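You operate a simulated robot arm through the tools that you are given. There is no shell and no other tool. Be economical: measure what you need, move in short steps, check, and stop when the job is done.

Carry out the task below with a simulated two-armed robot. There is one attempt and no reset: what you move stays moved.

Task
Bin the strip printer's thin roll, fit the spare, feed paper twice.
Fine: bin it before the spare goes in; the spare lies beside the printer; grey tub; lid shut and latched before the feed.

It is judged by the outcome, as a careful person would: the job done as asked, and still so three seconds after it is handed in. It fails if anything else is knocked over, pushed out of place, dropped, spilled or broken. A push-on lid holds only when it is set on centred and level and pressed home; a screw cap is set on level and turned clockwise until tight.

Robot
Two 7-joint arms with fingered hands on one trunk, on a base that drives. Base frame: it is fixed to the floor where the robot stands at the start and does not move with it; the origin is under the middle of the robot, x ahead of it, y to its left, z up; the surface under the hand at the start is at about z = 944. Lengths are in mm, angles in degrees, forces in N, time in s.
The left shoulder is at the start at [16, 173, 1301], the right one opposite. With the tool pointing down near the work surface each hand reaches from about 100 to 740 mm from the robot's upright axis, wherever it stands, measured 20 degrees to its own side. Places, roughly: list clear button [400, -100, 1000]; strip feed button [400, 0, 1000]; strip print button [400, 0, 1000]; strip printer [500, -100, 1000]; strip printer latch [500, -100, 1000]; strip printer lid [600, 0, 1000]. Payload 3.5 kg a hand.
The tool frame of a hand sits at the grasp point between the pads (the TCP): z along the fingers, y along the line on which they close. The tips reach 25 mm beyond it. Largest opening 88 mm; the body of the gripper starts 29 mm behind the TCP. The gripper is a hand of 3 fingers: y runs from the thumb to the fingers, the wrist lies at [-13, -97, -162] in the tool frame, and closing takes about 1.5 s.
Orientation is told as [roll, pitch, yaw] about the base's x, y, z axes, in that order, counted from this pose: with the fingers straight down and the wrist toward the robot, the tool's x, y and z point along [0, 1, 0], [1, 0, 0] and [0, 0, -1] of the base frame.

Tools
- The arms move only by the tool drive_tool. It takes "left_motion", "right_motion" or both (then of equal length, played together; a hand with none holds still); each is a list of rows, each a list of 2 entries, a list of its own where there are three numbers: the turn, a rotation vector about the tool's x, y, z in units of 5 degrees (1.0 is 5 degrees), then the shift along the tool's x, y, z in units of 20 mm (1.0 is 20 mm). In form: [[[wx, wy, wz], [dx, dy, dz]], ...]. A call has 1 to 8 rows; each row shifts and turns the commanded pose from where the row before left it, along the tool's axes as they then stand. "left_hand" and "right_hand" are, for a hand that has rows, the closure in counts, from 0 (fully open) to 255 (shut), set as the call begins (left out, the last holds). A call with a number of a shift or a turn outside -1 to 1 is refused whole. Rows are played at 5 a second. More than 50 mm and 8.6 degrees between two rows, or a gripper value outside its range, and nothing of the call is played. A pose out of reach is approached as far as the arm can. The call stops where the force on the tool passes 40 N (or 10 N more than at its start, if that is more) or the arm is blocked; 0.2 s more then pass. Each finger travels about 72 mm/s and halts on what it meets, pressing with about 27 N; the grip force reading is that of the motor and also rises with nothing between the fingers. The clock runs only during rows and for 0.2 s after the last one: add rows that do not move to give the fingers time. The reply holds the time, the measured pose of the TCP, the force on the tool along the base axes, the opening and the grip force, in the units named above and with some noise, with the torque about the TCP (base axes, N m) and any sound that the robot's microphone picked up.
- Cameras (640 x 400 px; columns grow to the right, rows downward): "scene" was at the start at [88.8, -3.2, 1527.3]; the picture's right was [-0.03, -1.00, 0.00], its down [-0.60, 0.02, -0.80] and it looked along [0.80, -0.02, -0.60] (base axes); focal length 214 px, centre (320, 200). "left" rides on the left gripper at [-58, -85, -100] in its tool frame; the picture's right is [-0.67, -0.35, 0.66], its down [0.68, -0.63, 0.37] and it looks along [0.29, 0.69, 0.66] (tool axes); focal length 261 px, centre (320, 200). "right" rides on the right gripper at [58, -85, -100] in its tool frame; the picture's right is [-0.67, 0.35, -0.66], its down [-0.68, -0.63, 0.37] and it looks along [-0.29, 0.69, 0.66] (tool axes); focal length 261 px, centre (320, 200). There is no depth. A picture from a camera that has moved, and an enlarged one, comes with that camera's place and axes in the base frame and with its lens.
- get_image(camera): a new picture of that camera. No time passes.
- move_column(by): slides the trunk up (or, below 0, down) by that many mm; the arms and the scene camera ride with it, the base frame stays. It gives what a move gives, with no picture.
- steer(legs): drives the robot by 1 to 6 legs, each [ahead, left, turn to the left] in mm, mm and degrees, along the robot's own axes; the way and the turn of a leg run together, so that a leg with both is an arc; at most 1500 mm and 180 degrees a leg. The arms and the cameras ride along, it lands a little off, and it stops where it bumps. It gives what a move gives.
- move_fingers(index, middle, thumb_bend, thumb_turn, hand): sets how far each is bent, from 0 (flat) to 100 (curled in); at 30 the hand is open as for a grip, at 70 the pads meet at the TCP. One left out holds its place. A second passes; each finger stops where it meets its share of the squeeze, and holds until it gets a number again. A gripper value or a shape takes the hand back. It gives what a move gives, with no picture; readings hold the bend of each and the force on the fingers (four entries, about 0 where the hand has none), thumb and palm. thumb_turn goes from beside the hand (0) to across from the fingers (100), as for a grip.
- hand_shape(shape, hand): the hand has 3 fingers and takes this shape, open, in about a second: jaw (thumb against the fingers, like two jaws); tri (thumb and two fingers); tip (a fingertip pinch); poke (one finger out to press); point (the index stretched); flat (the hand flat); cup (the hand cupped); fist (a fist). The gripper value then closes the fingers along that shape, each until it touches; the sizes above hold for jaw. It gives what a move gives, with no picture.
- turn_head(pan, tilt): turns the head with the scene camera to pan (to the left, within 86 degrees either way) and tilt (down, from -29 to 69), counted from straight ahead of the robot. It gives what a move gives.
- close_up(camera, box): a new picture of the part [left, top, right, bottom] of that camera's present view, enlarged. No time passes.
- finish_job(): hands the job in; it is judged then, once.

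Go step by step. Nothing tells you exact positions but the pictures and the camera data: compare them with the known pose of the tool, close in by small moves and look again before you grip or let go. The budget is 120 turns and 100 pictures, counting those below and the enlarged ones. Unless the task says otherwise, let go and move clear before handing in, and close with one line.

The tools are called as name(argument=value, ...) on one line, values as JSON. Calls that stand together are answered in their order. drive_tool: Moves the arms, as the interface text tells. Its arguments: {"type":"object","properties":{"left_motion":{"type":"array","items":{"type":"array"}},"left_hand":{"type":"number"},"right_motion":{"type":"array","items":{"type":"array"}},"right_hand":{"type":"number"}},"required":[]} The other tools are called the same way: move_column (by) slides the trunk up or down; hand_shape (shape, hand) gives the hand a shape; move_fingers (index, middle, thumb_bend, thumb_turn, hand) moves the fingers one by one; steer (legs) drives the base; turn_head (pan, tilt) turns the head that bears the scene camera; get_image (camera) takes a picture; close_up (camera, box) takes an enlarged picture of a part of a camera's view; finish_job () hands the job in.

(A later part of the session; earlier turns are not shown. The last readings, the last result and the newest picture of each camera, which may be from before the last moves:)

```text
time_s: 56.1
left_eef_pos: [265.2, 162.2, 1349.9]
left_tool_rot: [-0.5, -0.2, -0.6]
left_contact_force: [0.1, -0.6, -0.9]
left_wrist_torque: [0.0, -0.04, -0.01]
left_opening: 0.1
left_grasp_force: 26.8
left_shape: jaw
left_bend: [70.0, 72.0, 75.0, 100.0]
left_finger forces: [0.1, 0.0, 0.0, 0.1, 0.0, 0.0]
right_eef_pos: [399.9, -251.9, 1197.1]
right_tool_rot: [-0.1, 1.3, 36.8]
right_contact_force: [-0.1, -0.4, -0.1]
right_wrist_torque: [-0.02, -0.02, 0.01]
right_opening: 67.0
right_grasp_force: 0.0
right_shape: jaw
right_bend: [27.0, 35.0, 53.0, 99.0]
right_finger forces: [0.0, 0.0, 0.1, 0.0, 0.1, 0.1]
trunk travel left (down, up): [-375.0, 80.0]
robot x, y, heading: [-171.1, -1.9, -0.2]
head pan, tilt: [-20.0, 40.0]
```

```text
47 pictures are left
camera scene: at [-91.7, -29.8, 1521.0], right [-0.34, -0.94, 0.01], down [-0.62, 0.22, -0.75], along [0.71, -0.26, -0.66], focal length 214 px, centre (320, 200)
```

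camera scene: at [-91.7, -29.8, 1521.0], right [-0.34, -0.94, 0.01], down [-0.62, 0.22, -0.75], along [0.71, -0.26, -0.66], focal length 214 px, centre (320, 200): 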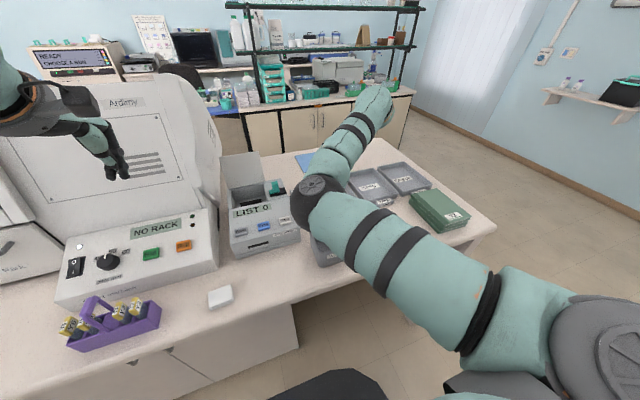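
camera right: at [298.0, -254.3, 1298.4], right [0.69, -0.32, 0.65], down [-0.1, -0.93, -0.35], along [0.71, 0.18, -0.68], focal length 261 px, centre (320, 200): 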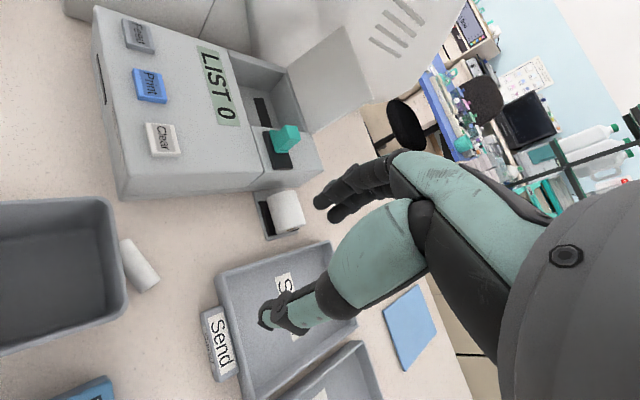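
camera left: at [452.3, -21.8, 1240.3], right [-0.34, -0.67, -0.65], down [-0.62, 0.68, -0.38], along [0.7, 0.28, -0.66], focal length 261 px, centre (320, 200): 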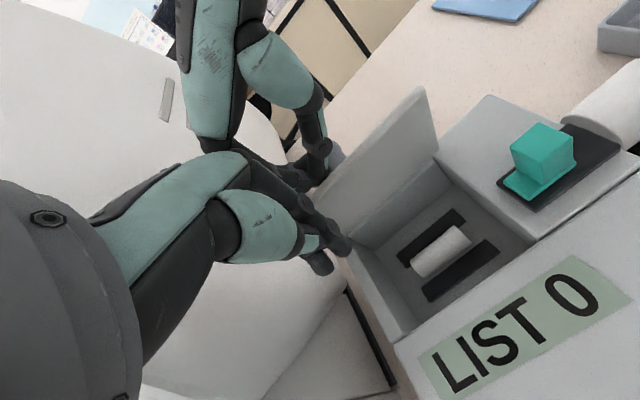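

The roll's centre is at about [356,-206], roughly 11 mm from the tub, which is too tight for the thumb. I'll close the fingers, come down on its top and roll it away from the tub first.

drive_tool(right_motion=[[[0, 0, 0.96], [0, 0, 0.3]], [[0, 0, 0.96], [0, 0, 0.3]], [[0, 0, 0.96], [0, 0, 0.3]], [[0, 0, 0.96], [0, 0, 0.3]], [[0, 0, 0.96], [0, 0, 0.3]], [[0, 0, 0], [0.9, -0.5, 0.6]], [[0, 0, 0], [0.9, -0.5, 0.6]], [[0, 0, 0], [0.9, -0.5, 0.6]]], right_hand=255)

drive_tool(right_motion=[[[0.75, 0, 0], [0, 0, 0.9]], [[0.75, 0, 0], [0, 0, 0.9]], [[0.75, 0, 0], [0, 0, 0.9]], [[0.75, 0, 0], [0, 0, 0.9]], [[0, 0, 0], [0, 0, 0]]])

get_image(camera="right")

```text
time_s: 58.1
left_eef_pos: [265.4, 161.9, 1350.8]
left_tool_rot: [-0.3, -0.2, -0.6]
left_contact_force: [-0.7, 0.9, 0.2]
left_wrist_torque: [-0.02, 0.02, 0.01]
left_opening: 0.0
left_grasp_force: 26.5
left_shape: jaw
left_bend: [70.0, 72.0, 75.0, 100.0]
left_finger forces: [0.0, 0.1, 0.0, 0.0, 0.0, 0.0]
right_eef_pos: [362.2, -253.6, 1145.8]
right_tool_rot: [-3.7, -0.1, 8.2]
right_contact_force: [-0.6, 0.1, 0.7]
right_wrist_torque: [-0.02, 0.01, -0.03]
right_opening: 0.1
right_grasp_force: 26.5
right_shape: jaw
right_bend: [70.0, 70.0, 36.0, 100.0]
right_finger forces: [0.0, 0.0, 0.0, 0.0, 0.0, 0.0]
trunk travel left (down, up): [-375.0, 80.0]
robot x, y, heading: [-172.1, 0.4, -0.0]
head pan, tilt: [-20.0, 40.0]
stopped in row 8 (right hand): the arm was blocked; the commanded pose is now the measured one
```

```text
time_s: 59.3
left_eef_pos: [265.4, 162.1, 1350.6]
left_tool_rot: [-0.4, -0.1, -0.6]
left_contact_force: [0.2, -0.5, -0.3]
left_wrist_torque: [0.02, 0.02, 0.01]
left_opening: 0.0
left_grasp_force: 27.1
left_shape: jaw
left_bend: [70.0, 72.0, 75.0, 100.0]
left_finger forces: [0.0, 0.0, 0.0, 0.0, 0.0, 0.1]
right_eef_pos: [355.7, -258.6, 1075.1]
right_tool_rot: [-3.8, 14.9, 7.3]
right_contact_force: [0.3, -0.8, 0.5]
right_wrist_torque: [0.0, -0.03, 0.02]
right_opening: 0.0
right_grasp_force: 27.5
right_shape: jaw
right_bend: [70.0, 70.0, 36.0, 100.0]
right_finger forces: [0.1, 0.1, 0.1, 0.1, 0.0, 0.0]
trunk travel left (down, up): [-375.0, 80.0]
robot x, y, heading: [-176.5, 3.0, 0.3]
head pan, tilt: [-20.0, 40.0]
```

```text
46 pictures are left
camera right: at [288.6, -202.0, 1188.2], right [0.59, -0.55, 0.59], down [-0.59, -0.79, -0.15], along [0.54, -0.26, -0.8], focal length 261 px, centre (320, 200)
```

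right: 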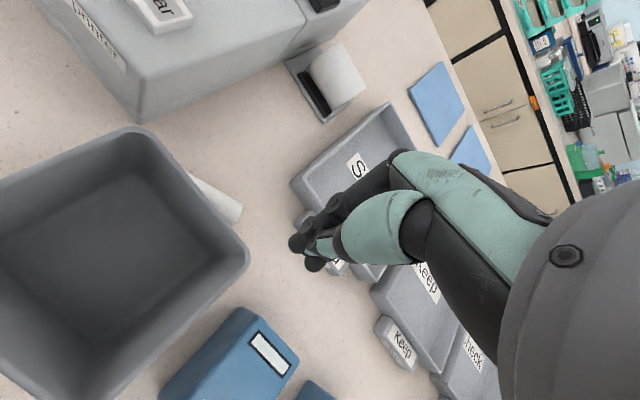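

The arm stalls at small yaw when this close in, so I'll work at about 37° yaw, which was comfortable. I'll yaw back, then look.

drive_tool(right_motion=[[[0, 0, -1], [0, 0, -0.3]], [[0, 0, -1], [0, 0, -0.3]], [[0, 0, -1], [0, 0, 0]], [[0, 0, -1], [0, 0, 0]], [[0, 0, -1], [0, 0, 0]], [[0, 0, -1], [0, 0, 0]], [[0, 0, -1], [0, 0, 0]], [[0, 0, 0], [0, 0, 0]]])

drive_tool(right_motion=[[[0, 0, 0], [0.5, 0.5, 0]], [[0, 0, 0], [0.5, 0.5, 0]], [[0, 0, 0], [0.5, 0.3, 0]], [[0, 0, 0], [0.5, 0.3, 0]], [[0, 0, 0], [0, 0, 0]]])

get_image(camera="right")

```text
time_s: 61.1
left_eef_pos: [266.8, 162.1, 1350.9]
left_tool_rot: [-0.4, -0.3, -0.6]
left_contact_force: [0.3, -0.7, 0.7]
left_wrist_torque: [0.01, 0.0, 0.03]
left_opening: 0.2
left_grasp_force: 26.9
left_shape: jaw
left_bend: [70.0, 72.0, 75.0, 100.0]
left_finger forces: [0.1, 0.1, 0.0, 0.0, 0.0, 0.0]
right_eef_pos: [358.9, -254.3, 1085.1]
right_tool_rot: [5.9, 14.3, 43.7]
right_contact_force: [0.2, 0.2, 0.0]
right_wrist_torque: [0.01, -0.01, 0.01]
right_opening: 0.0
right_grasp_force: 27.4
right_shape: jaw
right_bend: [70.0, 70.0, 36.0, 100.0]
right_finger forces: [0.0, 0.0, 0.0, 0.0, 0.0, 0.0]
trunk travel left (down, up): [-375.0, 80.0]
robot x, y, heading: [-174.0, 2.1, -0.1]
head pan, tilt: [-20.0, 40.0]
```

```text
time_s: 62.3
left_eef_pos: [267.0, 162.5, 1351.7]
left_tool_rot: [-0.5, -0.3, -0.5]
left_contact_force: [0.5, 0.2, 0.4]
left_wrist_torque: [0.03, 0.02, 0.01]
left_opening: 0.0
left_grasp_force: 27.0
left_shape: jaw
left_bend: [70.0, 72.0, 75.0, 100.0]
left_finger forces: [0.1, 0.1, 0.0, 0.0, 0.0, 0.0]
right_eef_pos: [355.7, -213.3, 1084.8]
right_tool_rot: [5.3, 14.3, 42.9]
right_contact_force: [-0.1, 0.4, -0.2]
right_wrist_torque: [0.0, 0.02, 0.02]
right_opening: 0.0
right_grasp_force: 26.5
right_shape: jaw
right_bend: [70.0, 70.0, 36.0, 100.0]
right_finger forces: [0.0, 0.1, 0.0, 0.0, 0.0, 0.1]
trunk travel left (down, up): [-375.0, 80.0]
robot x, y, heading: [-175.3, -0.4, -0.3]
head pan, tilt: [-20.0, 40.0]
```

```text
45 pictures are left
camera right: at [280.4, -216.3, 1205.6], right [0.85, -0.21, 0.49], down [-0.08, -0.96, -0.26], along [0.52, 0.18, -0.83], focal length 261 px, centre (320, 200)
```

right: 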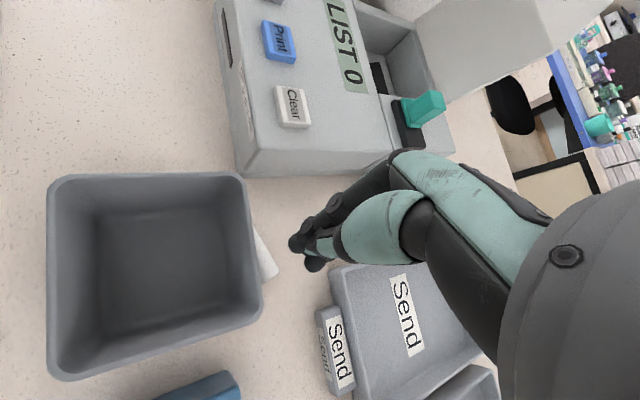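

drive_tool(right_motion=[[[0, 0, 0], [-0.22, 0.16, 0.78]], [[0, 0, 0], [-0.22, 0.16, 0.78]], [[0, 0, 0], [-0.22, 0.16, 0.78]], [[0, 0, 0], [-0.22, 0.16, 0.78]], [[0, 0, 0], [-0.22, 0.16, 0.78]], [[0, 0, 0], [0, 0, 0]]])

get_image(camera="right")

```text
time_s: 63.7
left_eef_pos: [266.5, 162.6, 1349.3]
left_tool_rot: [-0.4, -0.2, -0.7]
left_contact_force: [-0.4, -0.7, -0.1]
left_wrist_torque: [-0.01, 0.02, 0.01]
left_opening: 0.1
left_grasp_force: 27.0
left_shape: jaw
left_bend: [70.0, 72.0, 75.0, 100.0]
left_finger forces: [0.0, 0.0, 0.1, 0.1, 0.2, 0.0]
right_eef_pos: [359.6, -216.7, 999.6]
right_tool_rot: [5.8, 14.3, 43.8]
right_contact_force: [0.4, -0.2, 0.9]
right_wrist_torque: [-0.03, -0.03, -0.01]
right_opening: 0.1
right_grasp_force: 26.7
right_shape: jaw
right_bend: [70.0, 70.0, 36.0, 100.0]
right_finger forces: [0.0, 0.0, 0.0, 0.0, 0.1, 0.1]
trunk travel left (down, up): [-375.0, 80.0]
robot x, y, heading: [-172.4, 2.5, -0.2]
head pan, tilt: [-20.0, 40.0]
```

```text
44 pictures are left
camera right: at [285.6, -221.0, 1122.0], right [0.85, -0.19, 0.48], down [-0.07, -0.96, -0.26], along [0.51, 0.19, -0.84], focal length 261 px, centre (320, 200)
```

right: 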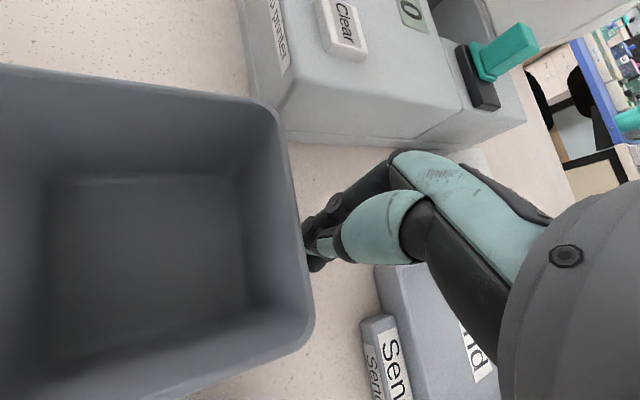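

drive_tool(right_motion=[[[0, 0, 0], [0, 0, 0.25]], [[0, 0, 0], [0, 0, 0.2]], [[0, 0, 0], [0, 0, 0]]])

```text
time_s: 64.5
left_eef_pos: [266.8, 161.3, 1350.7]
left_tool_rot: [-0.5, -0.2, -0.6]
left_contact_force: [0.3, -0.2, -0.3]
left_wrist_torque: [0.0, -0.01, 0.03]
left_opening: 0.1
left_grasp_force: 26.9
left_shape: jaw
left_bend: [70.0, 72.0, 75.0, 100.0]
left_finger forces: [0.0, 0.1, 0.1, 0.1, 0.1, 0.0]
right_eef_pos: [358.4, -216.6, 991.5]
right_tool_rot: [5.7, 14.4, 43.8]
right_contact_force: [0.5, -0.5, 0.3]
right_wrist_torque: [-0.04, 0.02, 0.01]
right_opening: 0.0
right_grasp_force: 27.0
right_shape: jaw
right_bend: [70.0, 70.0, 36.0, 100.0]
right_finger forces: [0.0, 0.1, 0.0, 0.1, 0.1, 0.0]
trunk travel left (down, up): [-375.0, 80.0]
robot x, y, heading: [-171.4, -4.1, -0.1]
head pan, tilt: [-20.0, 40.0]
```

drive_tool(right_motion=[[[0, 0, 0], [0, 0, 0.2]], [[0, 0, 0], [0, 0, 0.15]], [[0, 0, 0], [0, 0, 0]]])

close_up(camera="right", box=[250, 180, 370, 290])

```text
time_s: 65.3
left_eef_pos: [264.9, 162.8, 1350.9]
left_tool_rot: [-0.4, -0.3, -0.6]
left_contact_force: [-0.1, -0.2, 0.3]
left_wrist_torque: [-0.04, -0.01, -0.01]
left_opening: 0.0
left_grasp_force: 27.1
left_shape: jaw
left_bend: [70.0, 72.0, 75.0, 100.0]
left_finger forces: [0.0, 0.1, 0.0, 0.0, 0.1, 0.0]
right_eef_pos: [356.7, -217.8, 986.3]
right_tool_rot: [5.7, 14.2, 43.8]
right_contact_force: [-0.2, -0.8, 9.1]
right_wrist_torque: [-0.08, 0.01, 0.03]
right_opening: 0.1
right_grasp_force: 26.7
right_shape: jaw
right_bend: [70.0, 70.0, 36.0, 100.0]
right_finger forces: [0.0, 0.0, 0.1, 0.0, 0.0, 0.0]
trunk travel left (down, up): [-375.0, 80.0]
robot x, y, heading: [-170.4, -1.4, -0.3]
head pan, tilt: [-20.0, 40.0]
```

```text
3.64 times, centred on (310, 235) of right
camera zoom: at [281.7, -223.1, 1107.5], right [0.85, -0.2, 0.48], down [-0.07, -0.96, -0.26], along [0.52, 0.19, -0.83], focal length 948 px, centre (356, 73)
```

zoom: 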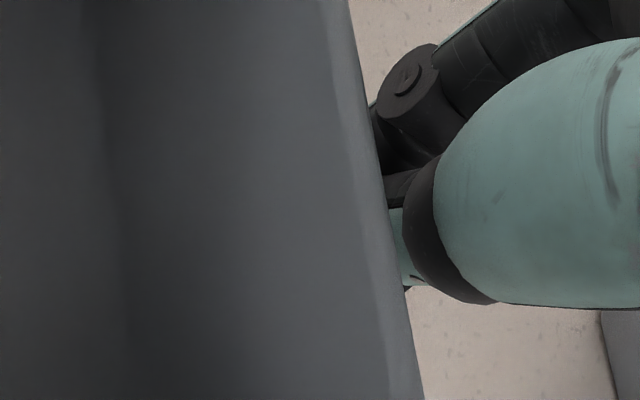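

There is contact with 9 N on the roll. I'll drag it away from the tub.

drive_tool(right_motion=[[[0, 0, 0], [-0.25, 0.28, -0.07]], [[0, 0, 0], [-0.25, 0.28, -0.07]], [[0, 0, 0], [-0.25, 0.28, -0.07]], [[0, 0, 0], [-0.25, 0.28, -0.07]], [[0, 0, 0], [-0.25, 0.28, -0.07]], [[0, 0, 0], [-0.25, 0.28, -0.07]], [[0, 0, 0], [0, 0, 0]]])

drive_tool(right_motion=[[[0, 0, 0], [0, 0, -1]], [[0, 0, 0], [0, 0, -1]], [[0, 0, 0], [0, 0, -1]], [[0, 0, 0], [0, 0, -1]], [[0, 0, 0], [0, 0, -1]], [[0, 0, 0], [0, 0, 0]]])

get_image(camera="right")

```text
time_s: 66.9
left_eef_pos: [266.3, 162.6, 1350.0]
left_tool_rot: [-0.3, -0.1, -0.6]
left_contact_force: [0.5, -0.4, 0.6]
left_wrist_torque: [-0.03, -0.01, -0.02]
left_opening: 0.0
left_grasp_force: 27.3
left_shape: jaw
left_bend: [70.0, 72.0, 75.0, 100.0]
left_finger forces: [0.0, 0.0, 0.0, 0.0, 0.1, 0.0]
right_eef_pos: [402.4, -215.9, 982.2]
right_tool_rot: [5.8, 14.4, 43.7]
right_contact_force: [-0.5, 0.2, 0.1]
right_wrist_torque: [0.03, 0.0, -0.02]
right_opening: 0.0
right_grasp_force: 27.2
right_shape: jaw
right_bend: [70.0, 70.0, 73.0, 100.0]
right_finger forces: [0.1, 0.0, 0.1, 0.0, 0.0, 0.0]
trunk travel left (down, up): [-375.0, 80.0]
robot x, y, heading: [-172.9, -3.1, -0.1]
head pan, tilt: [-20.0, 40.0]
```

```text
time_s: 68.3
left_eef_pos: [265.7, 162.2, 1351.4]
left_tool_rot: [-0.4, -0.2, -0.7]
left_contact_force: [1.0, -0.3, 0.6]
left_wrist_torque: [-0.03, -0.02, 0.01]
left_opening: 0.0
left_grasp_force: 27.1
left_shape: jaw
left_bend: [70.0, 72.0, 75.0, 100.0]
left_finger forces: [0.1, 0.0, 0.1, 0.1, 0.0, 0.0]
right_eef_pos: [427.8, -208.1, 1078.8]
right_tool_rot: [5.8, 14.3, 43.8]
right_contact_force: [-0.2, 0.2, 0.4]
right_wrist_torque: [-0.01, 0.03, 0.01]
right_opening: 0.1
right_grasp_force: 26.7
right_shape: jaw
right_bend: [70.0, 70.0, 73.0, 100.0]
right_finger forces: [0.1, 0.0, 0.0, 0.1, 0.0, 0.0]
trunk travel left (down, up): [-375.0, 80.0]
robot x, y, heading: [-171.5, 1.4, -0.0]
head pan, tilt: [-20.0, 40.0]
```

```text
42 pictures are left
camera right: at [353.3, -212.7, 1200.2], right [0.85, -0.2, 0.48], down [-0.07, -0.96, -0.26], along [0.51, 0.19, -0.84], focal length 261 px, centre (320, 200)
```

right: 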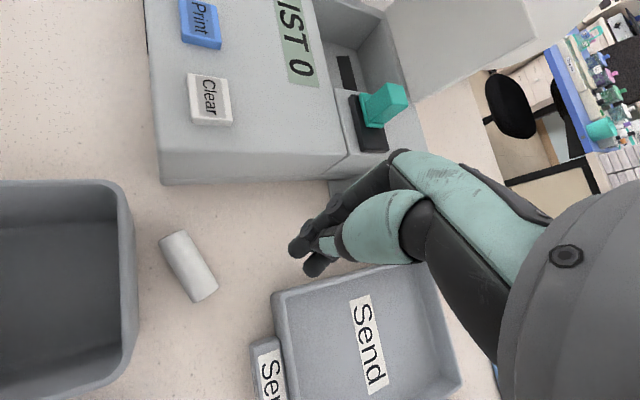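

The roll is clear of the tub, centred near [367,-202]. I'll open the jaw moderately, trim the yaw and approach.

drive_tool(right_motion=[[[0, 0, 1], [0, 0, 0]], [[0, 0, 1], [0, 0, 0]], [[0, 0, 1], [0, 0, 0]], [[0, 0, 0], [0.42, -0.27, 0.72]], [[0, 0, 0], [0.42, -0.27, 0.72]], [[0, 0, 0], [0.42, -0.27, 0.72]], [[0, 0, 0], [0, 0, 0]]], right_hand=115)

get_image(camera="right")

```text
time_s: 69.9
left_eef_pos: [265.5, 162.3, 1351.0]
left_tool_rot: [-0.4, -0.3, -0.7]
left_contact_force: [-0.7, 0.7, 0.7]
left_wrist_torque: [0.0, -0.03, -0.04]
left_opening: 0.0
left_grasp_force: 26.9
left_shape: jaw
left_bend: [70.0, 72.0, 75.0, 100.0]
left_finger forces: [0.0, 0.1, 0.2, 0.0, 0.0, 0.1]
right_eef_pos: [390.7, -196.4, 1040.9]
right_tool_rot: [1.8, 15.4, 28.3]
right_contact_force: [-0.1, 0.8, 0.3]
right_wrist_torque: [-0.02, 0.01, 0.02]
right_opening: 18.1
right_grasp_force: 0.0
right_shape: jaw
right_bend: [78.0, 79.0, 82.0, 100.0]
right_finger forces: [0.0, 0.1, 0.1, 0.0, 0.1, 0.0]
trunk travel left (down, up): [-375.0, 80.0]
robot x, y, heading: [-172.5, 4.7, -0.2]
head pan, tilt: [-20.0, 40.0]
```

```text
41 pictures are left
camera right: at [315.2, -174.7, 1161.2], right [0.77, -0.37, 0.52], down [-0.31, -0.93, -0.21], along [0.56, 0.0, -0.83], focal length 261 px, centre (320, 200)
```

right: 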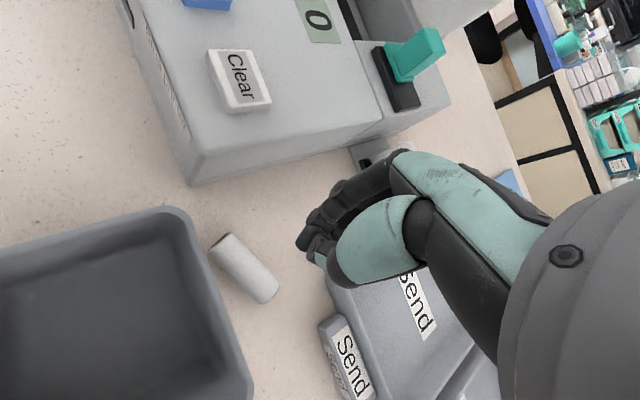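

The fingers curled into each other. I'll open them wide and reset.

drive_tool(right_motion=[[[0, 0, 0], [0, 0, 0]], [[0, 0, 0], [0, 0, 0]], [[0, 0, 0], [0, 0, 0]], [[0, 0, 0], [0, 0, 0]], [[0, 0, 0], [0, 0, 0]], [[0, 0, 0], [0, 0, 0]], [[0, 0, 0], [0, 0, 0]]], right_hand=0)

drive_tool(right_motion=[[[0, 0, 0], [0, 0, 0]], [[0, 0, 0], [0, 0, 0]], [[0, 0, 0], [0, 0, 0]], [[0, 0, 0], [0, 0, 0]], [[0, 0, 0], [0, 0, 0]]], right_hand=105)

get_image(camera="right")

```text
time_s: 71.5
left_eef_pos: [266.2, 161.0, 1351.5]
left_tool_rot: [-0.4, -0.1, -0.5]
left_contact_force: [0.1, -0.3, 0.6]
left_wrist_torque: [-0.02, 0.03, 0.01]
left_opening: 0.0
left_grasp_force: 27.1
left_shape: jaw
left_bend: [70.0, 72.0, 75.0, 100.0]
left_finger forces: [0.0, 0.1, 0.0, 0.1, 0.0, 0.0]
right_eef_pos: [391.5, -197.6, 1040.1]
right_tool_rot: [1.8, 15.3, 28.2]
right_contact_force: [-0.6, 0.2, 0.4]
right_wrist_torque: [0.05, 0.01, -0.01]
right_opening: 87.6
right_grasp_force: 0.1
right_shape: jaw
right_bend: [30.0, 30.0, 30.0, 98.0]
right_finger forces: [0.0, 0.0, 0.0, 0.0, 0.0, 0.1]
trunk travel left (down, up): [-375.0, 80.0]
robot x, y, heading: [-172.8, 1.0, 0.0]
head pan, tilt: [-20.0, 40.0]
```

```text
time_s: 72.7
left_eef_pos: [266.7, 161.8, 1350.2]
left_tool_rot: [-0.4, -0.2, -0.6]
left_contact_force: [0.1, -0.2, 0.7]
left_wrist_torque: [-0.01, 0.02, 0.0]
left_opening: 0.2
left_grasp_force: 27.3
left_shape: jaw
left_bend: [70.0, 72.0, 75.0, 100.0]
left_finger forces: [0.0, 0.1, 0.0, 0.0, 0.1, 0.0]
right_eef_pos: [391.1, -196.5, 1041.8]
right_tool_rot: [1.8, 15.2, 28.2]
right_contact_force: [0.6, -0.3, -0.7]
right_wrist_torque: [0.01, 0.0, -0.02]
right_opening: 52.2
right_grasp_force: 0.1
right_shape: jaw
right_bend: [29.0, 41.0, 65.0, 100.0]
right_finger forces: [0.0, 0.1, 0.1, 0.1, 0.0, 0.0]
trunk travel left (down, up): [-375.0, 80.0]
robot x, y, heading: [-168.7, 0.2, -0.2]
head pan, tilt: [-20.0, 40.0]
```

```text
40 pictures are left
camera right: at [315.3, -174.8, 1161.4], right [0.77, -0.37, 0.52], down [-0.31, -0.93, -0.21], along [0.56, 0.0, -0.83], focal length 261 px, centre (320, 200)
```

right: 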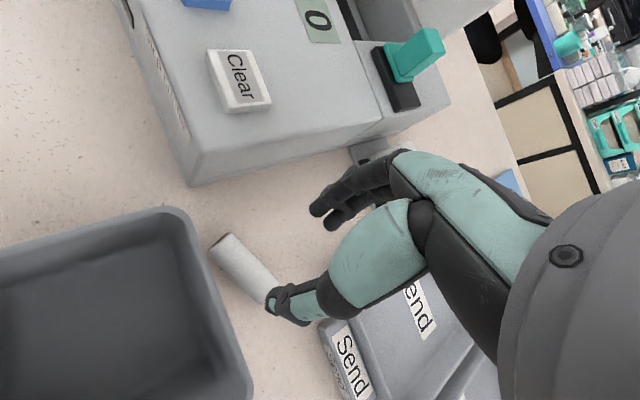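

The coupled jaw closes unevenly (the thumb leads), so I'll set the fingers symmetrically and go down along the tool axis.

move_fingers(hand="right", index=47, middle=47, thumb_bend=47, thumb_turn=100)

drive_tool(right_motion=[[[0, 0, 0], [0, -0.03, 0.7]], [[0, 0, 0], [0, -0.03, 0.7]], [[0, 0, 0], [0, -0.03, 0.7]], [[0, 0, 0], [0, 0, 0]]])

get_image(camera="right")

```text
time_s: 73.7
left_eef_pos: [265.8, 161.8, 1350.4]
left_tool_rot: [-0.4, -0.3, -0.7]
left_contact_force: [-0.1, 0.3, 0.5]
left_wrist_torque: [-0.03, 0.03, -0.01]
left_opening: 0.2
left_grasp_force: 27.3
left_shape: jaw
left_bend: [70.0, 72.0, 75.0, 100.0]
left_finger forces: [0.0, 0.0, 0.0, 0.0, 0.1, 0.0]
right_eef_pos: [391.5, -196.8, 1042.7]
right_tool_rot: [1.8, 15.4, 28.3]
right_contact_force: [0.2, 0.2, 0.5]
right_wrist_torque: [0.0, 0.0, -0.04]
right_opening: 48.0
right_grasp_force: 0.0
right_shape: fingers
right_bend: [47.0, 47.0, 47.0, 100.0]
right_finger forces: [0.0, 0.0, 0.0, 0.0, 0.0, 0.1]
trunk travel left (down, up): [-375.0, 80.0]
robot x, y, heading: [-172.6, 1.9, 0.2]
head pan, tilt: [-20.0, 40.0]
```

```text
time_s: 74.7
left_eef_pos: [266.1, 162.4, 1350.5]
left_tool_rot: [-0.3, -0.2, -0.5]
left_contact_force: [0.3, 0.3, 0.6]
left_wrist_torque: [0.01, 0.03, -0.01]
left_opening: 0.3
left_grasp_force: 26.8
left_shape: jaw
left_bend: [70.0, 72.0, 75.0, 100.0]
left_finger forces: [0.1, 0.1, 0.0, 0.0, 0.0, 0.0]
right_eef_pos: [378.0, -203.0, 1002.0]
right_tool_rot: [1.9, 15.3, 28.4]
right_contact_force: [-0.1, -0.1, 0.4]
right_wrist_torque: [0.0, -0.02, 0.03]
right_opening: 48.0
right_grasp_force: 0.1
right_shape: fingers
right_bend: [47.0, 47.0, 47.0, 100.0]
right_finger forces: [0.0, 0.0, 0.0, 0.0, 0.0, 0.0]
trunk travel left (down, up): [-375.0, 80.0]
robot x, y, heading: [-172.4, 2.6, -0.2]
head pan, tilt: [-20.0, 40.0]
```

```text
39 pictures are left
camera right: at [303.6, -180.5, 1121.0], right [0.77, -0.37, 0.52], down [-0.31, -0.93, -0.21], along [0.56, 0.0, -0.83], focal length 261 px, centre (320, 200)
```

right: 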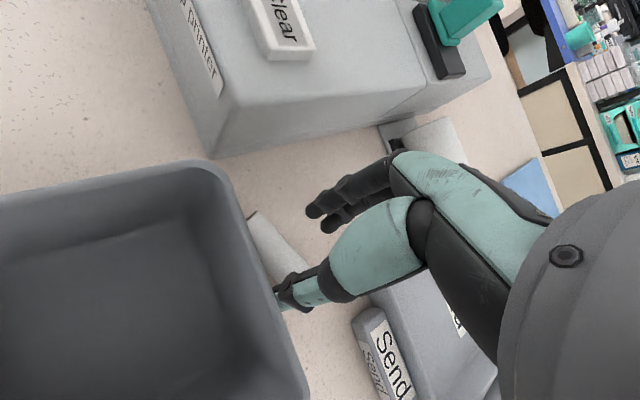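

drive_tool(right_motion=[[[0, 0, 0], [0, 0.05, 0.6]], [[0, 0, 0], [0, 0.05, 0.7]], [[0, 0, 0], [0, 0, 0]]])

move_fingers(hand="right", index=80, middle=80, thumb_bend=80)

get_image(camera="right")

```text
time_s: 75.5
left_eef_pos: [265.7, 163.0, 1351.5]
left_tool_rot: [-0.4, -0.1, -0.5]
left_contact_force: [0.3, -0.7, -0.1]
left_wrist_torque: [0.0, -0.01, 0.0]
left_opening: 0.1
left_grasp_force: 27.2
left_shape: jaw
left_bend: [70.0, 72.0, 75.0, 100.0]
left_finger forces: [0.1, 0.1, 0.1, 0.0, 0.0, 0.1]
right_eef_pos: [374.8, -204.4, 976.3]
right_tool_rot: [1.8, 15.1, 28.3]
right_contact_force: [0.1, -0.7, 1.5]
right_wrist_torque: [-0.02, -0.06, 0.03]
right_opening: 47.9
right_grasp_force: 0.7
right_shape: fingers
right_bend: [47.0, 47.0, 47.0, 100.0]
right_finger forces: [0.1, 1.8, 0.1, 0.0, 0.1, 0.0]
trunk travel left (down, up): [-375.0, 80.0]
robot x, y, heading: [-172.5, 2.1, 0.1]
head pan, tilt: [-20.0, 40.0]
```

```text
time_s: 76.5
left_eef_pos: [266.2, 162.9, 1351.0]
left_tool_rot: [-0.4, -0.1, -0.7]
left_contact_force: [0.3, -0.2, 0.0]
left_wrist_torque: [-0.01, -0.02, 0.01]
left_opening: 0.0
left_grasp_force: 27.2
left_shape: jaw
left_bend: [70.0, 72.0, 75.0, 100.0]
left_finger forces: [0.0, 0.0, 0.1, 0.0, 0.0, 0.1]
right_eef_pos: [372.7, -204.1, 976.8]
right_tool_rot: [1.8, 15.3, 28.3]
right_contact_force: [-0.9, 0.1, 0.2]
right_wrist_torque: [0.0, 0.01, -0.02]
right_opening: 0.0
right_grasp_force: 0.0
right_shape: fingers
right_bend: [79.0, 80.0, 68.0, 100.0]
right_finger forces: [0.1, 0.0, 0.0, 0.0, 0.0, 0.0]
trunk travel left (down, up): [-375.0, 80.0]
robot x, y, heading: [-173.3, -0.8, -0.2]
head pan, tilt: [-20.0, 40.0]
```

```text
38 pictures are left
camera right: at [297.9, -182.4, 1095.8], right [0.77, -0.37, 0.52], down [-0.31, -0.93, -0.21], along [0.56, 0.0, -0.83], focal length 261 px, centre (320, 200)
```

right: 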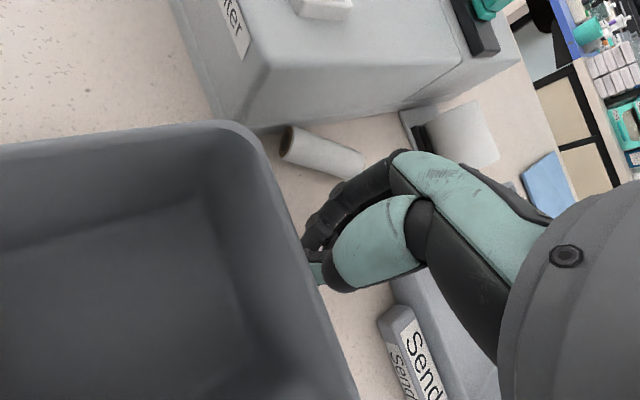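

The roll slipped out and is now near the printer's front right corner; the tilted thumb was too high. I'll raise, level the hand, yaw to about 58° and open.

drive_tool(right_motion=[[[0, 0, 0], [0, 0, -1]], [[0, 0, 0], [0, 0, -1]], [[0, 0, 0], [0, 0, -1]], [[0, 0, 0], [0, 0, -1]], [[-1, 0, 0], [0, 0, -1]], [[-1, 0, 0], [0, 0, 0]], [[-1, 0, 0], [0, 0, 0]], [[0, 0, 0], [0, 0, 0]]], right_hand=0)

drive_tool(right_motion=[[[0, 0, -1], [0, 0, 0]], [[0, 0, -1], [0, 0, 0]], [[0, 0, -1], [0, 0, 0]], [[0, 0, -1], [0, 0, 0]], [[0, 0, -1], [0, 0, 0]], [[0, 0, -1], [0, 0, 0]], [[0, 0, 0], [0, 0, 0]]])

get_image(camera="right")

```text
time_s: 78.3
left_eef_pos: [266.4, 162.1, 1350.9]
left_tool_rot: [-0.5, -0.2, -0.6]
left_contact_force: [0.3, 0.3, 0.6]
left_wrist_torque: [-0.01, 0.0, -0.01]
left_opening: 0.0
left_grasp_force: 26.8
left_shape: jaw
left_bend: [70.0, 72.0, 75.0, 100.0]
left_finger forces: [0.1, 0.1, 0.0, 0.0, 0.1, 0.0]
right_eef_pos: [398.6, -193.4, 1074.5]
right_tool_rot: [1.6, 0.2, 27.6]
right_contact_force: [0.1, -0.6, -0.2]
right_wrist_torque: [-0.03, -0.01, -0.02]
right_opening: 87.5
right_grasp_force: 0.2
right_shape: jaw
right_bend: [30.0, 30.0, 30.0, 98.0]
right_finger forces: [0.1, 0.0, 0.0, 0.0, 0.0, 0.1]
trunk travel left (down, up): [-375.0, 80.0]
robot x, y, heading: [-174.0, -1.7, -0.0]
head pan, tilt: [-20.0, 40.0]
```

```text
time_s: 79.9
left_eef_pos: [267.6, 162.4, 1350.4]
left_tool_rot: [-0.3, -0.2, -0.5]
left_contact_force: [-0.3, -0.4, -0.5]
left_wrist_torque: [0.03, 0.03, 0.04]
left_opening: 0.0
left_grasp_force: 26.6
left_shape: jaw
left_bend: [70.0, 72.0, 75.0, 100.0]
left_finger forces: [0.0, 0.0, 0.0, 0.1, 0.0, 0.0]
right_eef_pos: [398.8, -192.7, 1074.3]
right_tool_rot: [1.6, -0.6, 57.9]
right_contact_force: [1.1, -0.2, -0.8]
right_wrist_torque: [0.0, 0.01, 0.02]
right_opening: 87.8
right_grasp_force: 0.1
right_shape: jaw
right_bend: [30.0, 30.0, 30.0, 98.0]
right_finger forces: [0.0, 0.0, 0.0, 0.0, 0.0, 0.0]
trunk travel left (down, up): [-375.0, 80.0]
robot x, y, heading: [-171.9, -1.4, -0.4]
head pan, tilt: [-20.0, 40.0]
```

```text
37 pictures are left
camera right: at [306.0, -237.1, 1172.0], right [0.76, -0.08, 0.64], down [0.24, -0.89, -0.39], along [0.6, 0.45, -0.66], focal length 261 px, centre (320, 200)
```

right: 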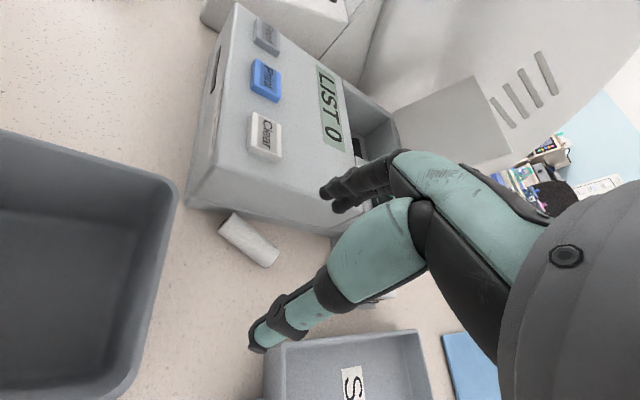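

The roll is at about [410,-157], perpendicular to the present yaw, with a narrow gap to the printer. I'll set the fingers closer in and the thumb wide, and go down.

move_fingers(hand="right", index=53, middle=53, thumb_bend=40, thumb_turn=100)

drive_tool(right_motion=[[[0, 0, 0], [0.05, 0.86, 0.3]], [[0, 0, 0], [0, 0.86, 0.5]], [[0, 0, 0], [0, 0, 0.8]], [[0, 0, 0], [0, 0, 0.8]], [[0, 0, 0], [0, 0, 0.8]], [[0, 0, 0], [0, 0, 0]]])

get_image(camera="right")

```text
time_s: 80.9
left_eef_pos: [266.7, 161.6, 1349.7]
left_tool_rot: [-0.4, -0.2, -0.6]
left_contact_force: [-0.1, 1.0, -0.3]
left_wrist_torque: [-0.05, 0.02, 0.0]
left_opening: 0.1
left_grasp_force: 27.3
left_shape: jaw
left_bend: [70.0, 72.0, 75.0, 100.0]
left_finger forces: [0.1, 0.1, 0.0, 0.0, 0.0, 0.0]
right_eef_pos: [399.3, -193.9, 1073.1]
right_tool_rot: [1.6, -0.6, 57.8]
right_contact_force: [0.3, 0.3, -0.9]
right_wrist_torque: [-0.01, 0.02, 0.0]
right_opening: 50.0
right_grasp_force: 0.1
right_shape: fingers
right_bend: [53.0, 53.0, 40.0, 99.0]
right_finger forces: [0.0, 0.1, 0.0, 0.0, 0.0, 0.1]
trunk travel left (down, up): [-375.0, 80.0]
robot x, y, heading: [-176.0, 1.3, 0.0]
head pan, tilt: [-20.0, 40.0]
```

```text
time_s: 82.3
left_eef_pos: [265.4, 161.0, 1349.8]
left_tool_rot: [-0.5, -0.3, -0.5]
left_contact_force: [-0.3, -0.2, -0.3]
left_wrist_torque: [0.01, 0.0, 0.0]
left_opening: 0.1
left_grasp_force: 26.8
left_shape: jaw
left_bend: [70.0, 72.0, 75.0, 100.0]
left_finger forces: [0.0, 0.0, 0.1, 0.0, 0.1, 0.0]
right_eef_pos: [415.3, -163.2, 1009.6]
right_tool_rot: [1.6, -0.6, 57.8]
right_contact_force: [1.2, -5.8, 6.3]
right_wrist_torque: [0.24, -0.21, -0.17]
right_opening: 49.5
right_grasp_force: 3.9
right_shape: fingers
right_bend: [53.0, 54.0, 40.0, 99.0]
right_finger forces: [0.1, 7.5, 0.0, 0.1, 0.0, 0.1]
trunk travel left (down, up): [-375.0, 80.0]
robot x, y, heading: [-172.7, -0.5, -0.0]
head pan, tilt: [-20.0, 40.0]
```

```text
36 pictures are left
camera right: at [321.1, -207.0, 1108.8], right [0.76, -0.08, 0.64], down [0.24, -0.89, -0.39], along [0.6, 0.45, -0.66], focal length 261 px, centre (320, 200)
```

right: 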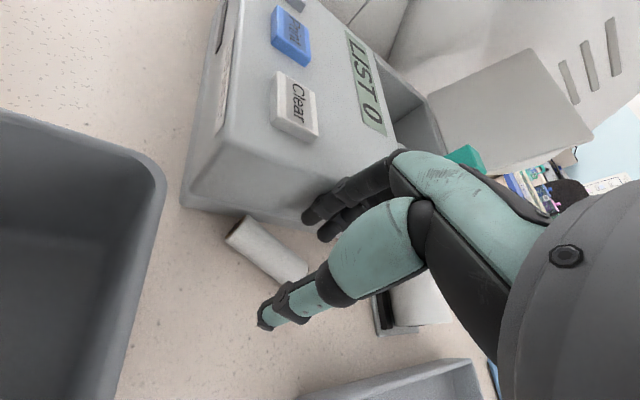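

A finger touched the printer's side. I'll back up, close the hand, and roll the paper roll away from the printer the same way as before.

drive_tool(right_motion=[[[0, 0, 0], [0, -0.5, -0.5]], [[0, 0, 0], [0, 0, -1]], [[0, 0, 0], [0, 0, 0]]])

move_fingers(hand="right", index=70, middle=70, thumb_bend=66)

drive_tool(right_motion=[[[0, 0, 0], [0.1, 0.55, 0.4]], [[0, 0, 0], [0.1, 0, 0.9]], [[0, 0, 0], [0.1, 0, 0.7]], [[0, 0, 0], [0, 0, 0]]])

get_image(camera="right")

```text
time_s: 83.1
left_eef_pos: [265.9, 161.5, 1351.1]
left_tool_rot: [-0.4, -0.1, -0.6]
left_contact_force: [0.7, -0.4, -0.5]
left_wrist_torque: [-0.02, 0.01, 0.03]
left_opening: 0.0
left_grasp_force: 27.0
left_shape: jaw
left_bend: [70.0, 72.0, 75.0, 100.0]
left_finger forces: [0.0, 0.0, 0.0, 0.1, 0.2, 0.1]
right_eef_pos: [410.4, -172.6, 1038.4]
right_tool_rot: [1.7, -0.6, 57.8]
right_contact_force: [-0.2, 0.0, 0.3]
right_wrist_torque: [-0.03, 0.01, -0.02]
right_opening: 49.4
right_grasp_force: 0.1
right_shape: fingers
right_bend: [53.0, 53.0, 40.0, 99.0]
right_finger forces: [0.0, 0.0, 0.0, 0.1, 0.0, 0.0]
trunk travel left (down, up): [-375.0, 80.0]
robot x, y, heading: [-169.4, -1.5, -0.1]
head pan, tilt: [-20.0, 40.0]
```

```text
time_s: 84.1
left_eef_pos: [267.7, 162.4, 1351.6]
left_tool_rot: [-0.5, -0.2, -0.6]
left_contact_force: [0.2, -0.4, -0.6]
left_wrist_torque: [0.0, 0.0, 0.02]
left_opening: 0.0
left_grasp_force: 27.0
left_shape: jaw
left_bend: [70.0, 72.0, 75.0, 100.0]
left_finger forces: [0.0, 0.0, 0.0, 0.0, 0.0, 0.0]
right_eef_pos: [409.9, -172.2, 1038.3]
right_tool_rot: [1.6, -0.5, 57.8]
right_contact_force: [0.5, -0.4, -0.1]
right_wrist_torque: [-0.02, -0.05, 0.01]
right_opening: 3.1
right_grasp_force: 0.2
right_shape: fingers
right_bend: [70.0, 70.0, 66.0, 100.0]
right_finger forces: [0.1, 0.0, 0.0, 0.0, 0.0, 0.0]
trunk travel left (down, up): [-375.0, 80.0]
robot x, y, heading: [-170.2, -1.6, -0.1]
head pan, tilt: [-20.0, 40.0]
```

```text
time_s: 85.1
left_eef_pos: [266.8, 162.0, 1349.9]
left_tool_rot: [-0.5, -0.2, -0.6]
left_contact_force: [-0.9, -0.5, -0.3]
left_wrist_torque: [0.03, -0.04, 0.0]
left_opening: 0.0
left_grasp_force: 27.2
left_shape: jaw
left_bend: [70.0, 72.0, 75.0, 100.0]
left_finger forces: [0.0, 0.0, 0.1, 0.1, 0.0, 0.0]
right_eef_pos: [410.4, -158.2, 999.0]
right_tool_rot: [1.5, -0.6, 57.8]
right_contact_force: [0.2, 0.2, -0.6]
right_wrist_torque: [-0.01, 0.01, 0.0]
right_opening: 3.1
right_grasp_force: 0.1
right_shape: fingers
right_bend: [70.0, 70.0, 66.0, 100.0]
right_finger forces: [0.0, 0.0, 0.0, 0.0, 0.0, 0.0]
trunk travel left (down, up): [-375.0, 80.0]
robot x, y, heading: [-172.4, -1.7, -0.2]
head pan, tilt: [-20.0, 40.0]
```

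```text
35 pictures are left
camera right: at [316.7, -202.1, 1098.1], right [0.76, -0.08, 0.64], down [0.24, -0.89, -0.39], along [0.6, 0.45, -0.66], focal length 261 px, centre (320, 200)
```

right: 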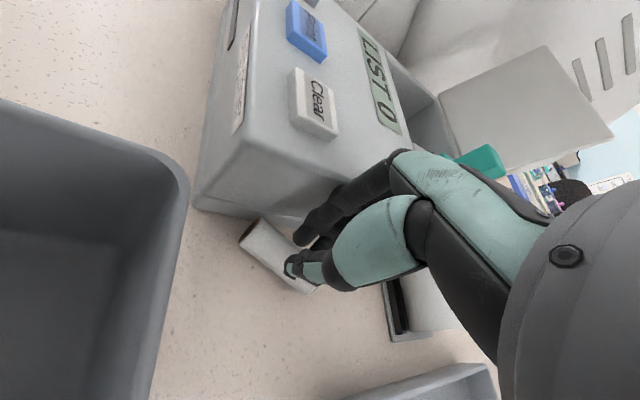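

drive_tool(right_motion=[[[0, 0, 0], [0, 0.1, 0.3]], [[0, 0, 0], [0, 0, 0.25]], [[0, 0, 0], [0, 0, 0]]])

drive_tool(right_motion=[[[0, 0, 0], [0, -0.3, 0]], [[0, 0, 0], [0, -0.35, 0]], [[0, 0, 0], [0, -0.35, 0]], [[0, 0, 0], [0, -0.35, 0]], [[0, 0, 0], [0, -0.35, 0]], [[0, 0, 0], [0, -0.35, 0]], [[0, 0, 0], [0, 0, -1]], [[0, 0, 0], [0, 0, -1]]])

drive_tool(right_motion=[[[0, 0, 0], [0, 0.3, -1]], [[0, 0, 0], [0, 0.3, -1]], [[0, 0, 0], [0, 0, 0]], [[0, 0, 0], [0, 0, 0]], [[0, 0, 0], [0, 0, 0]]], right_hand=0)

get_image(camera="right")

```text
time_s: 85.9
left_eef_pos: [265.8, 161.3, 1350.7]
left_tool_rot: [-0.4, -0.1, -0.6]
left_contact_force: [0.1, -0.8, -0.4]
left_wrist_torque: [-0.01, -0.02, 0.06]
left_opening: 0.1
left_grasp_force: 26.9
left_shape: jaw
left_bend: [70.0, 72.0, 75.0, 100.0]
left_finger forces: [0.0, 0.1, 0.0, 0.1, 0.0, 0.1]
right_eef_pos: [410.9, -158.5, 987.8]
right_tool_rot: [1.6, -0.7, 57.7]
right_contact_force: [0.8, -4.8, 5.1]
right_wrist_torque: [0.16, -0.04, -0.04]
right_opening: 2.2
right_grasp_force: 3.0
right_shape: fingers
right_bend: [70.0, 71.0, 66.0, 100.0]
right_finger forces: [4.9, 2.5, 0.1, 0.0, 0.0, 0.1]
trunk travel left (down, up): [-375.0, 80.0]
robot x, y, heading: [-171.7, 3.0, -0.2]
head pan, tilt: [-20.0, 40.0]
```

```text
time_s: 87.7
left_eef_pos: [266.4, 162.5, 1351.1]
left_tool_rot: [-0.3, -0.2, -0.6]
left_contact_force: [0.0, -1.3, -0.4]
left_wrist_torque: [-0.05, 0.02, -0.01]
left_opening: 0.3
left_grasp_force: 27.2
left_shape: jaw
left_bend: [70.0, 72.0, 75.0, 100.0]
left_finger forces: [0.0, 0.1, 0.0, 0.0, 0.0, 0.0]
right_eef_pos: [390.8, -190.5, 1027.5]
right_tool_rot: [1.6, -0.6, 57.7]
right_contact_force: [0.1, 0.1, -0.4]
right_wrist_torque: [0.0, 0.03, 0.03]
right_opening: 2.6
right_grasp_force: 0.0
right_shape: fingers
right_bend: [70.0, 70.0, 66.0, 100.0]
right_finger forces: [0.0, 0.0, 0.0, 0.0, 0.0, 0.0]
trunk travel left (down, up): [-375.0, 80.0]
robot x, y, heading: [-171.3, 2.2, -0.1]
head pan, tilt: [-20.0, 40.0]
```

```text
time_s: 88.9
left_eef_pos: [265.8, 162.5, 1349.8]
left_tool_rot: [-0.5, -0.2, -0.6]
left_contact_force: [1.1, 0.6, -0.8]
left_wrist_torque: [0.03, 0.02, 0.02]
left_opening: 0.1
left_grasp_force: 27.0
left_shape: jaw
left_bend: [70.0, 72.0, 75.0, 100.0]
left_finger forces: [0.0, 0.0, 0.1, 0.0, 0.0, 0.0]
right_eef_pos: [397.8, -181.5, 1068.5]
right_tool_rot: [1.6, -0.6, 57.9]
right_contact_force: [-0.6, 0.0, -0.1]
right_wrist_torque: [0.01, -0.01, -0.04]
right_opening: 87.5
right_grasp_force: 0.1
right_shape: jaw
right_bend: [30.0, 30.0, 30.0, 98.0]
right_finger forces: [0.0, 0.0, 0.0, 0.0, 0.0, 0.0]
trunk travel left (down, up): [-375.0, 80.0]
robot x, y, heading: [-174.1, -0.7, -0.2]
head pan, tilt: [-20.0, 40.0]
```

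```text
34 pictures are left
camera right: at [305.5, -225.5, 1167.4], right [0.76, -0.08, 0.64], down [0.24, -0.89, -0.39], along [0.6, 0.45, -0.66], focal length 261 px, centre (320, 200)
```

right: 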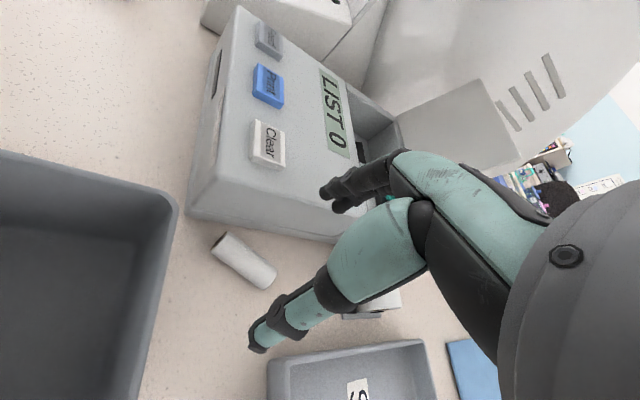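

The roll has moved clear, centred near [405,-166]. I'll set the fingers and go down over it.

move_fingers(hand="right", index=52, middle=52, thumb_bend=45, thumb_turn=100)

drive_tool(right_motion=[[[0, 0, 0], [-0.15, 0.7, 0.3]], [[0, 0, 0], [0, 0, 0.85]], [[0, 0, 0], [0, 0, 0.85]], [[0, 0, 0], [0, 0, 0.85]], [[0, 0, 0], [0, 0, 0.85]], [[0, 0, 0], [0, 0, 0.85]], [[0, 0, 0], [0, 0, 0]]])

get_image(camera="right")

```text
time_s: 89.9
left_eef_pos: [266.6, 161.2, 1350.2]
left_tool_rot: [-0.3, -0.2, -0.6]
left_contact_force: [-0.5, -0.4, 0.2]
left_wrist_torque: [-0.02, 0.0, -0.01]
left_opening: 0.0
left_grasp_force: 26.8
left_shape: jaw
left_bend: [70.0, 72.0, 75.0, 100.0]
left_finger forces: [0.0, 0.1, 0.1, 0.1, 0.0, 0.0]
right_eef_pos: [398.7, -182.6, 1067.6]
right_tool_rot: [1.6, -0.5, 57.7]
right_contact_force: [0.2, -0.2, 0.2]
right_wrist_torque: [-0.01, 0.01, -0.04]
right_opening: 45.6
right_grasp_force: 0.0
right_shape: fingers
right_bend: [52.0, 52.0, 45.0, 99.0]
right_finger forces: [0.0, 0.0, 0.0, 0.0, 0.0, 0.0]
trunk travel left (down, up): [-375.0, 80.0]
robot x, y, heading: [-172.6, 1.0, -0.1]
head pan, tilt: [-20.0, 40.0]
```

```text
time_s: 91.5
left_eef_pos: [267.4, 161.5, 1351.1]
left_tool_rot: [-0.4, -0.2, -0.7]
left_contact_force: [0.4, 0.3, -0.2]
left_wrist_torque: [0.0, 0.03, -0.01]
left_opening: 0.0
left_grasp_force: 27.0
left_shape: jaw
left_bend: [70.0, 72.0, 75.0, 100.0]
left_finger forces: [0.1, 0.1, 0.0, 0.0, 0.0, 0.0]
right_eef_pos: [407.3, -170.8, 976.4]
right_tool_rot: [1.6, -0.5, 57.9]
right_contact_force: [0.8, 0.1, -0.7]
right_wrist_torque: [-0.03, -0.01, 0.03]
right_opening: 45.3
right_grasp_force: 0.2
right_shape: fingers
right_bend: [52.0, 52.0, 45.0, 99.0]
right_finger forces: [0.1, 0.1, 0.1, 0.0, 0.1, 0.1]
trunk travel left (down, up): [-375.0, 80.0]
robot x, y, heading: [-171.9, 2.1, -0.2]
head pan, tilt: [-20.0, 40.0]
```

```text
33 pictures are left
camera right: at [313.9, -214.6, 1075.0], right [0.76, -0.08, 0.64], down [0.24, -0.89, -0.39], along [0.6, 0.45, -0.66], focal length 261 px, centre (320, 200)
```

right: 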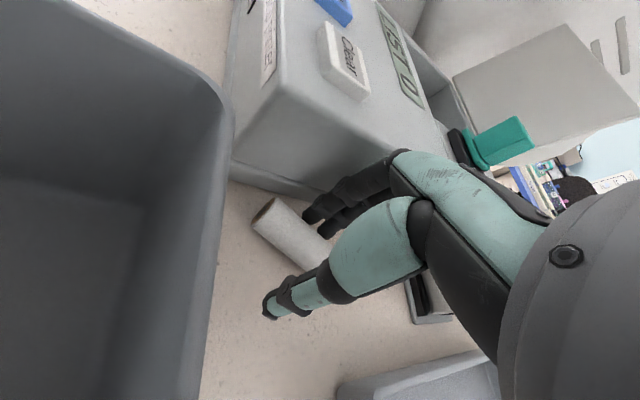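

drive_tool(right_motion=[[[0, 0, 0], [0.2, 0, 0.2]], [[0, 0, 0], [0, 0, 0.2]], [[0, 0, 0], [0, 0, 0]]])

```text
time_s: 92.3
left_eef_pos: [266.2, 162.0, 1350.4]
left_tool_rot: [-0.4, -0.2, -0.6]
left_contact_force: [0.0, -0.6, 0.3]
left_wrist_torque: [-0.03, -0.01, 0.01]
left_opening: 0.0
left_grasp_force: 27.4
left_shape: jaw
left_bend: [70.0, 72.0, 75.0, 100.0]
left_finger forces: [0.0, 0.1, 0.0, 0.0, 0.0, 0.1]
right_eef_pos: [402.6, -168.0, 969.9]
right_tool_rot: [1.6, -0.6, 57.8]
right_contact_force: [0.6, 0.6, 2.1]
right_wrist_torque: [0.07, -0.08, -0.04]
right_opening: 45.3
right_grasp_force: 0.7
right_shape: fingers
right_bend: [52.0, 52.0, 45.0, 99.0]
right_finger forces: [0.0, 1.9, 0.1, 0.1, 0.0, 0.1]
trunk travel left (down, up): [-375.0, 80.0]
robot x, y, heading: [-172.3, -3.8, 0.1]
head pan, tilt: [-20.0, 40.0]
```

The fingertips just touch the bench. I'll close evenly on the roll.

move_fingers(hand="right", index=61, middle=61, thumb_bend=61)

move_fingers(hand="right", index=76, middle=76, thumb_bend=76)

get_image(camera="right")

```text
time_s: 93.3
left_eef_pos: [266.5, 161.3, 1349.4]
left_tool_rot: [-0.3, -0.2, -0.6]
left_contact_force: [0.1, -0.5, -0.4]
left_wrist_torque: [0.0, 0.0, -0.01]
left_opening: 0.0
left_grasp_force: 27.6
left_shape: jaw
left_bend: [70.0, 72.0, 75.0, 100.0]
left_finger forces: [0.0, 0.1, 0.1, 0.0, 0.0, 0.1]
right_eef_pos: [403.3, -168.0, 969.8]
right_tool_rot: [1.6, -0.6, 57.7]
right_contact_force: [0.2, -0.3, 0.3]
right_wrist_torque: [0.04, -0.01, -0.01]
right_opening: 18.7
right_grasp_force: 0.7
right_shape: fingers
right_bend: [61.0, 61.0, 60.0, 100.0]
right_finger forces: [0.3, 0.2, 0.1, 0.1, 0.5, 0.0]
trunk travel left (down, up): [-375.0, 80.0]
robot x, y, heading: [-174.0, -1.9, -0.0]
head pan, tilt: [-20.0, 40.0]
```

```text
time_s: 94.3
left_eef_pos: [266.3, 162.9, 1350.3]
left_tool_rot: [-0.4, -0.2, -0.6]
left_contact_force: [0.2, 0.0, 0.0]
left_wrist_torque: [0.0, -0.01, 0.04]
left_opening: 0.0
left_grasp_force: 26.8
left_shape: jaw
left_bend: [70.0, 72.0, 75.0, 100.0]
left_finger forces: [0.0, 0.0, 0.1, 0.0, 0.0, 0.1]
right_eef_pos: [403.3, -168.2, 968.9]
right_tool_rot: [1.6, -0.6, 57.8]
right_contact_force: [-0.2, -0.8, 0.2]
right_wrist_torque: [-0.03, -0.01, -0.02]
right_opening: 14.0
right_grasp_force: 16.3
right_shape: fingers
right_bend: [74.0, 74.0, 61.0, 100.0]
right_finger forces: [9.5, 7.6, 0.0, 0.0, 17.0, 0.0]
trunk travel left (down, up): [-375.0, 80.0]
robot x, y, heading: [-179.3, 2.3, -0.0]
head pan, tilt: [-20.0, 40.0]
```

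```text
32 pictures are left
camera right: at [309.7, -211.8, 1068.2], right [0.76, -0.08, 0.64], down [0.24, -0.89, -0.39], along [0.6, 0.45, -0.66], focal length 261 px, centre (320, 200)
```

right: 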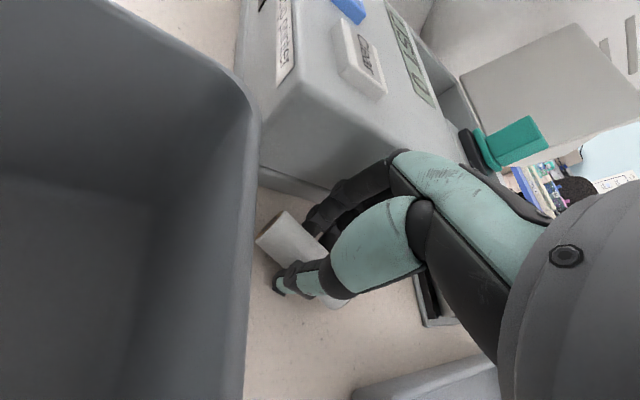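

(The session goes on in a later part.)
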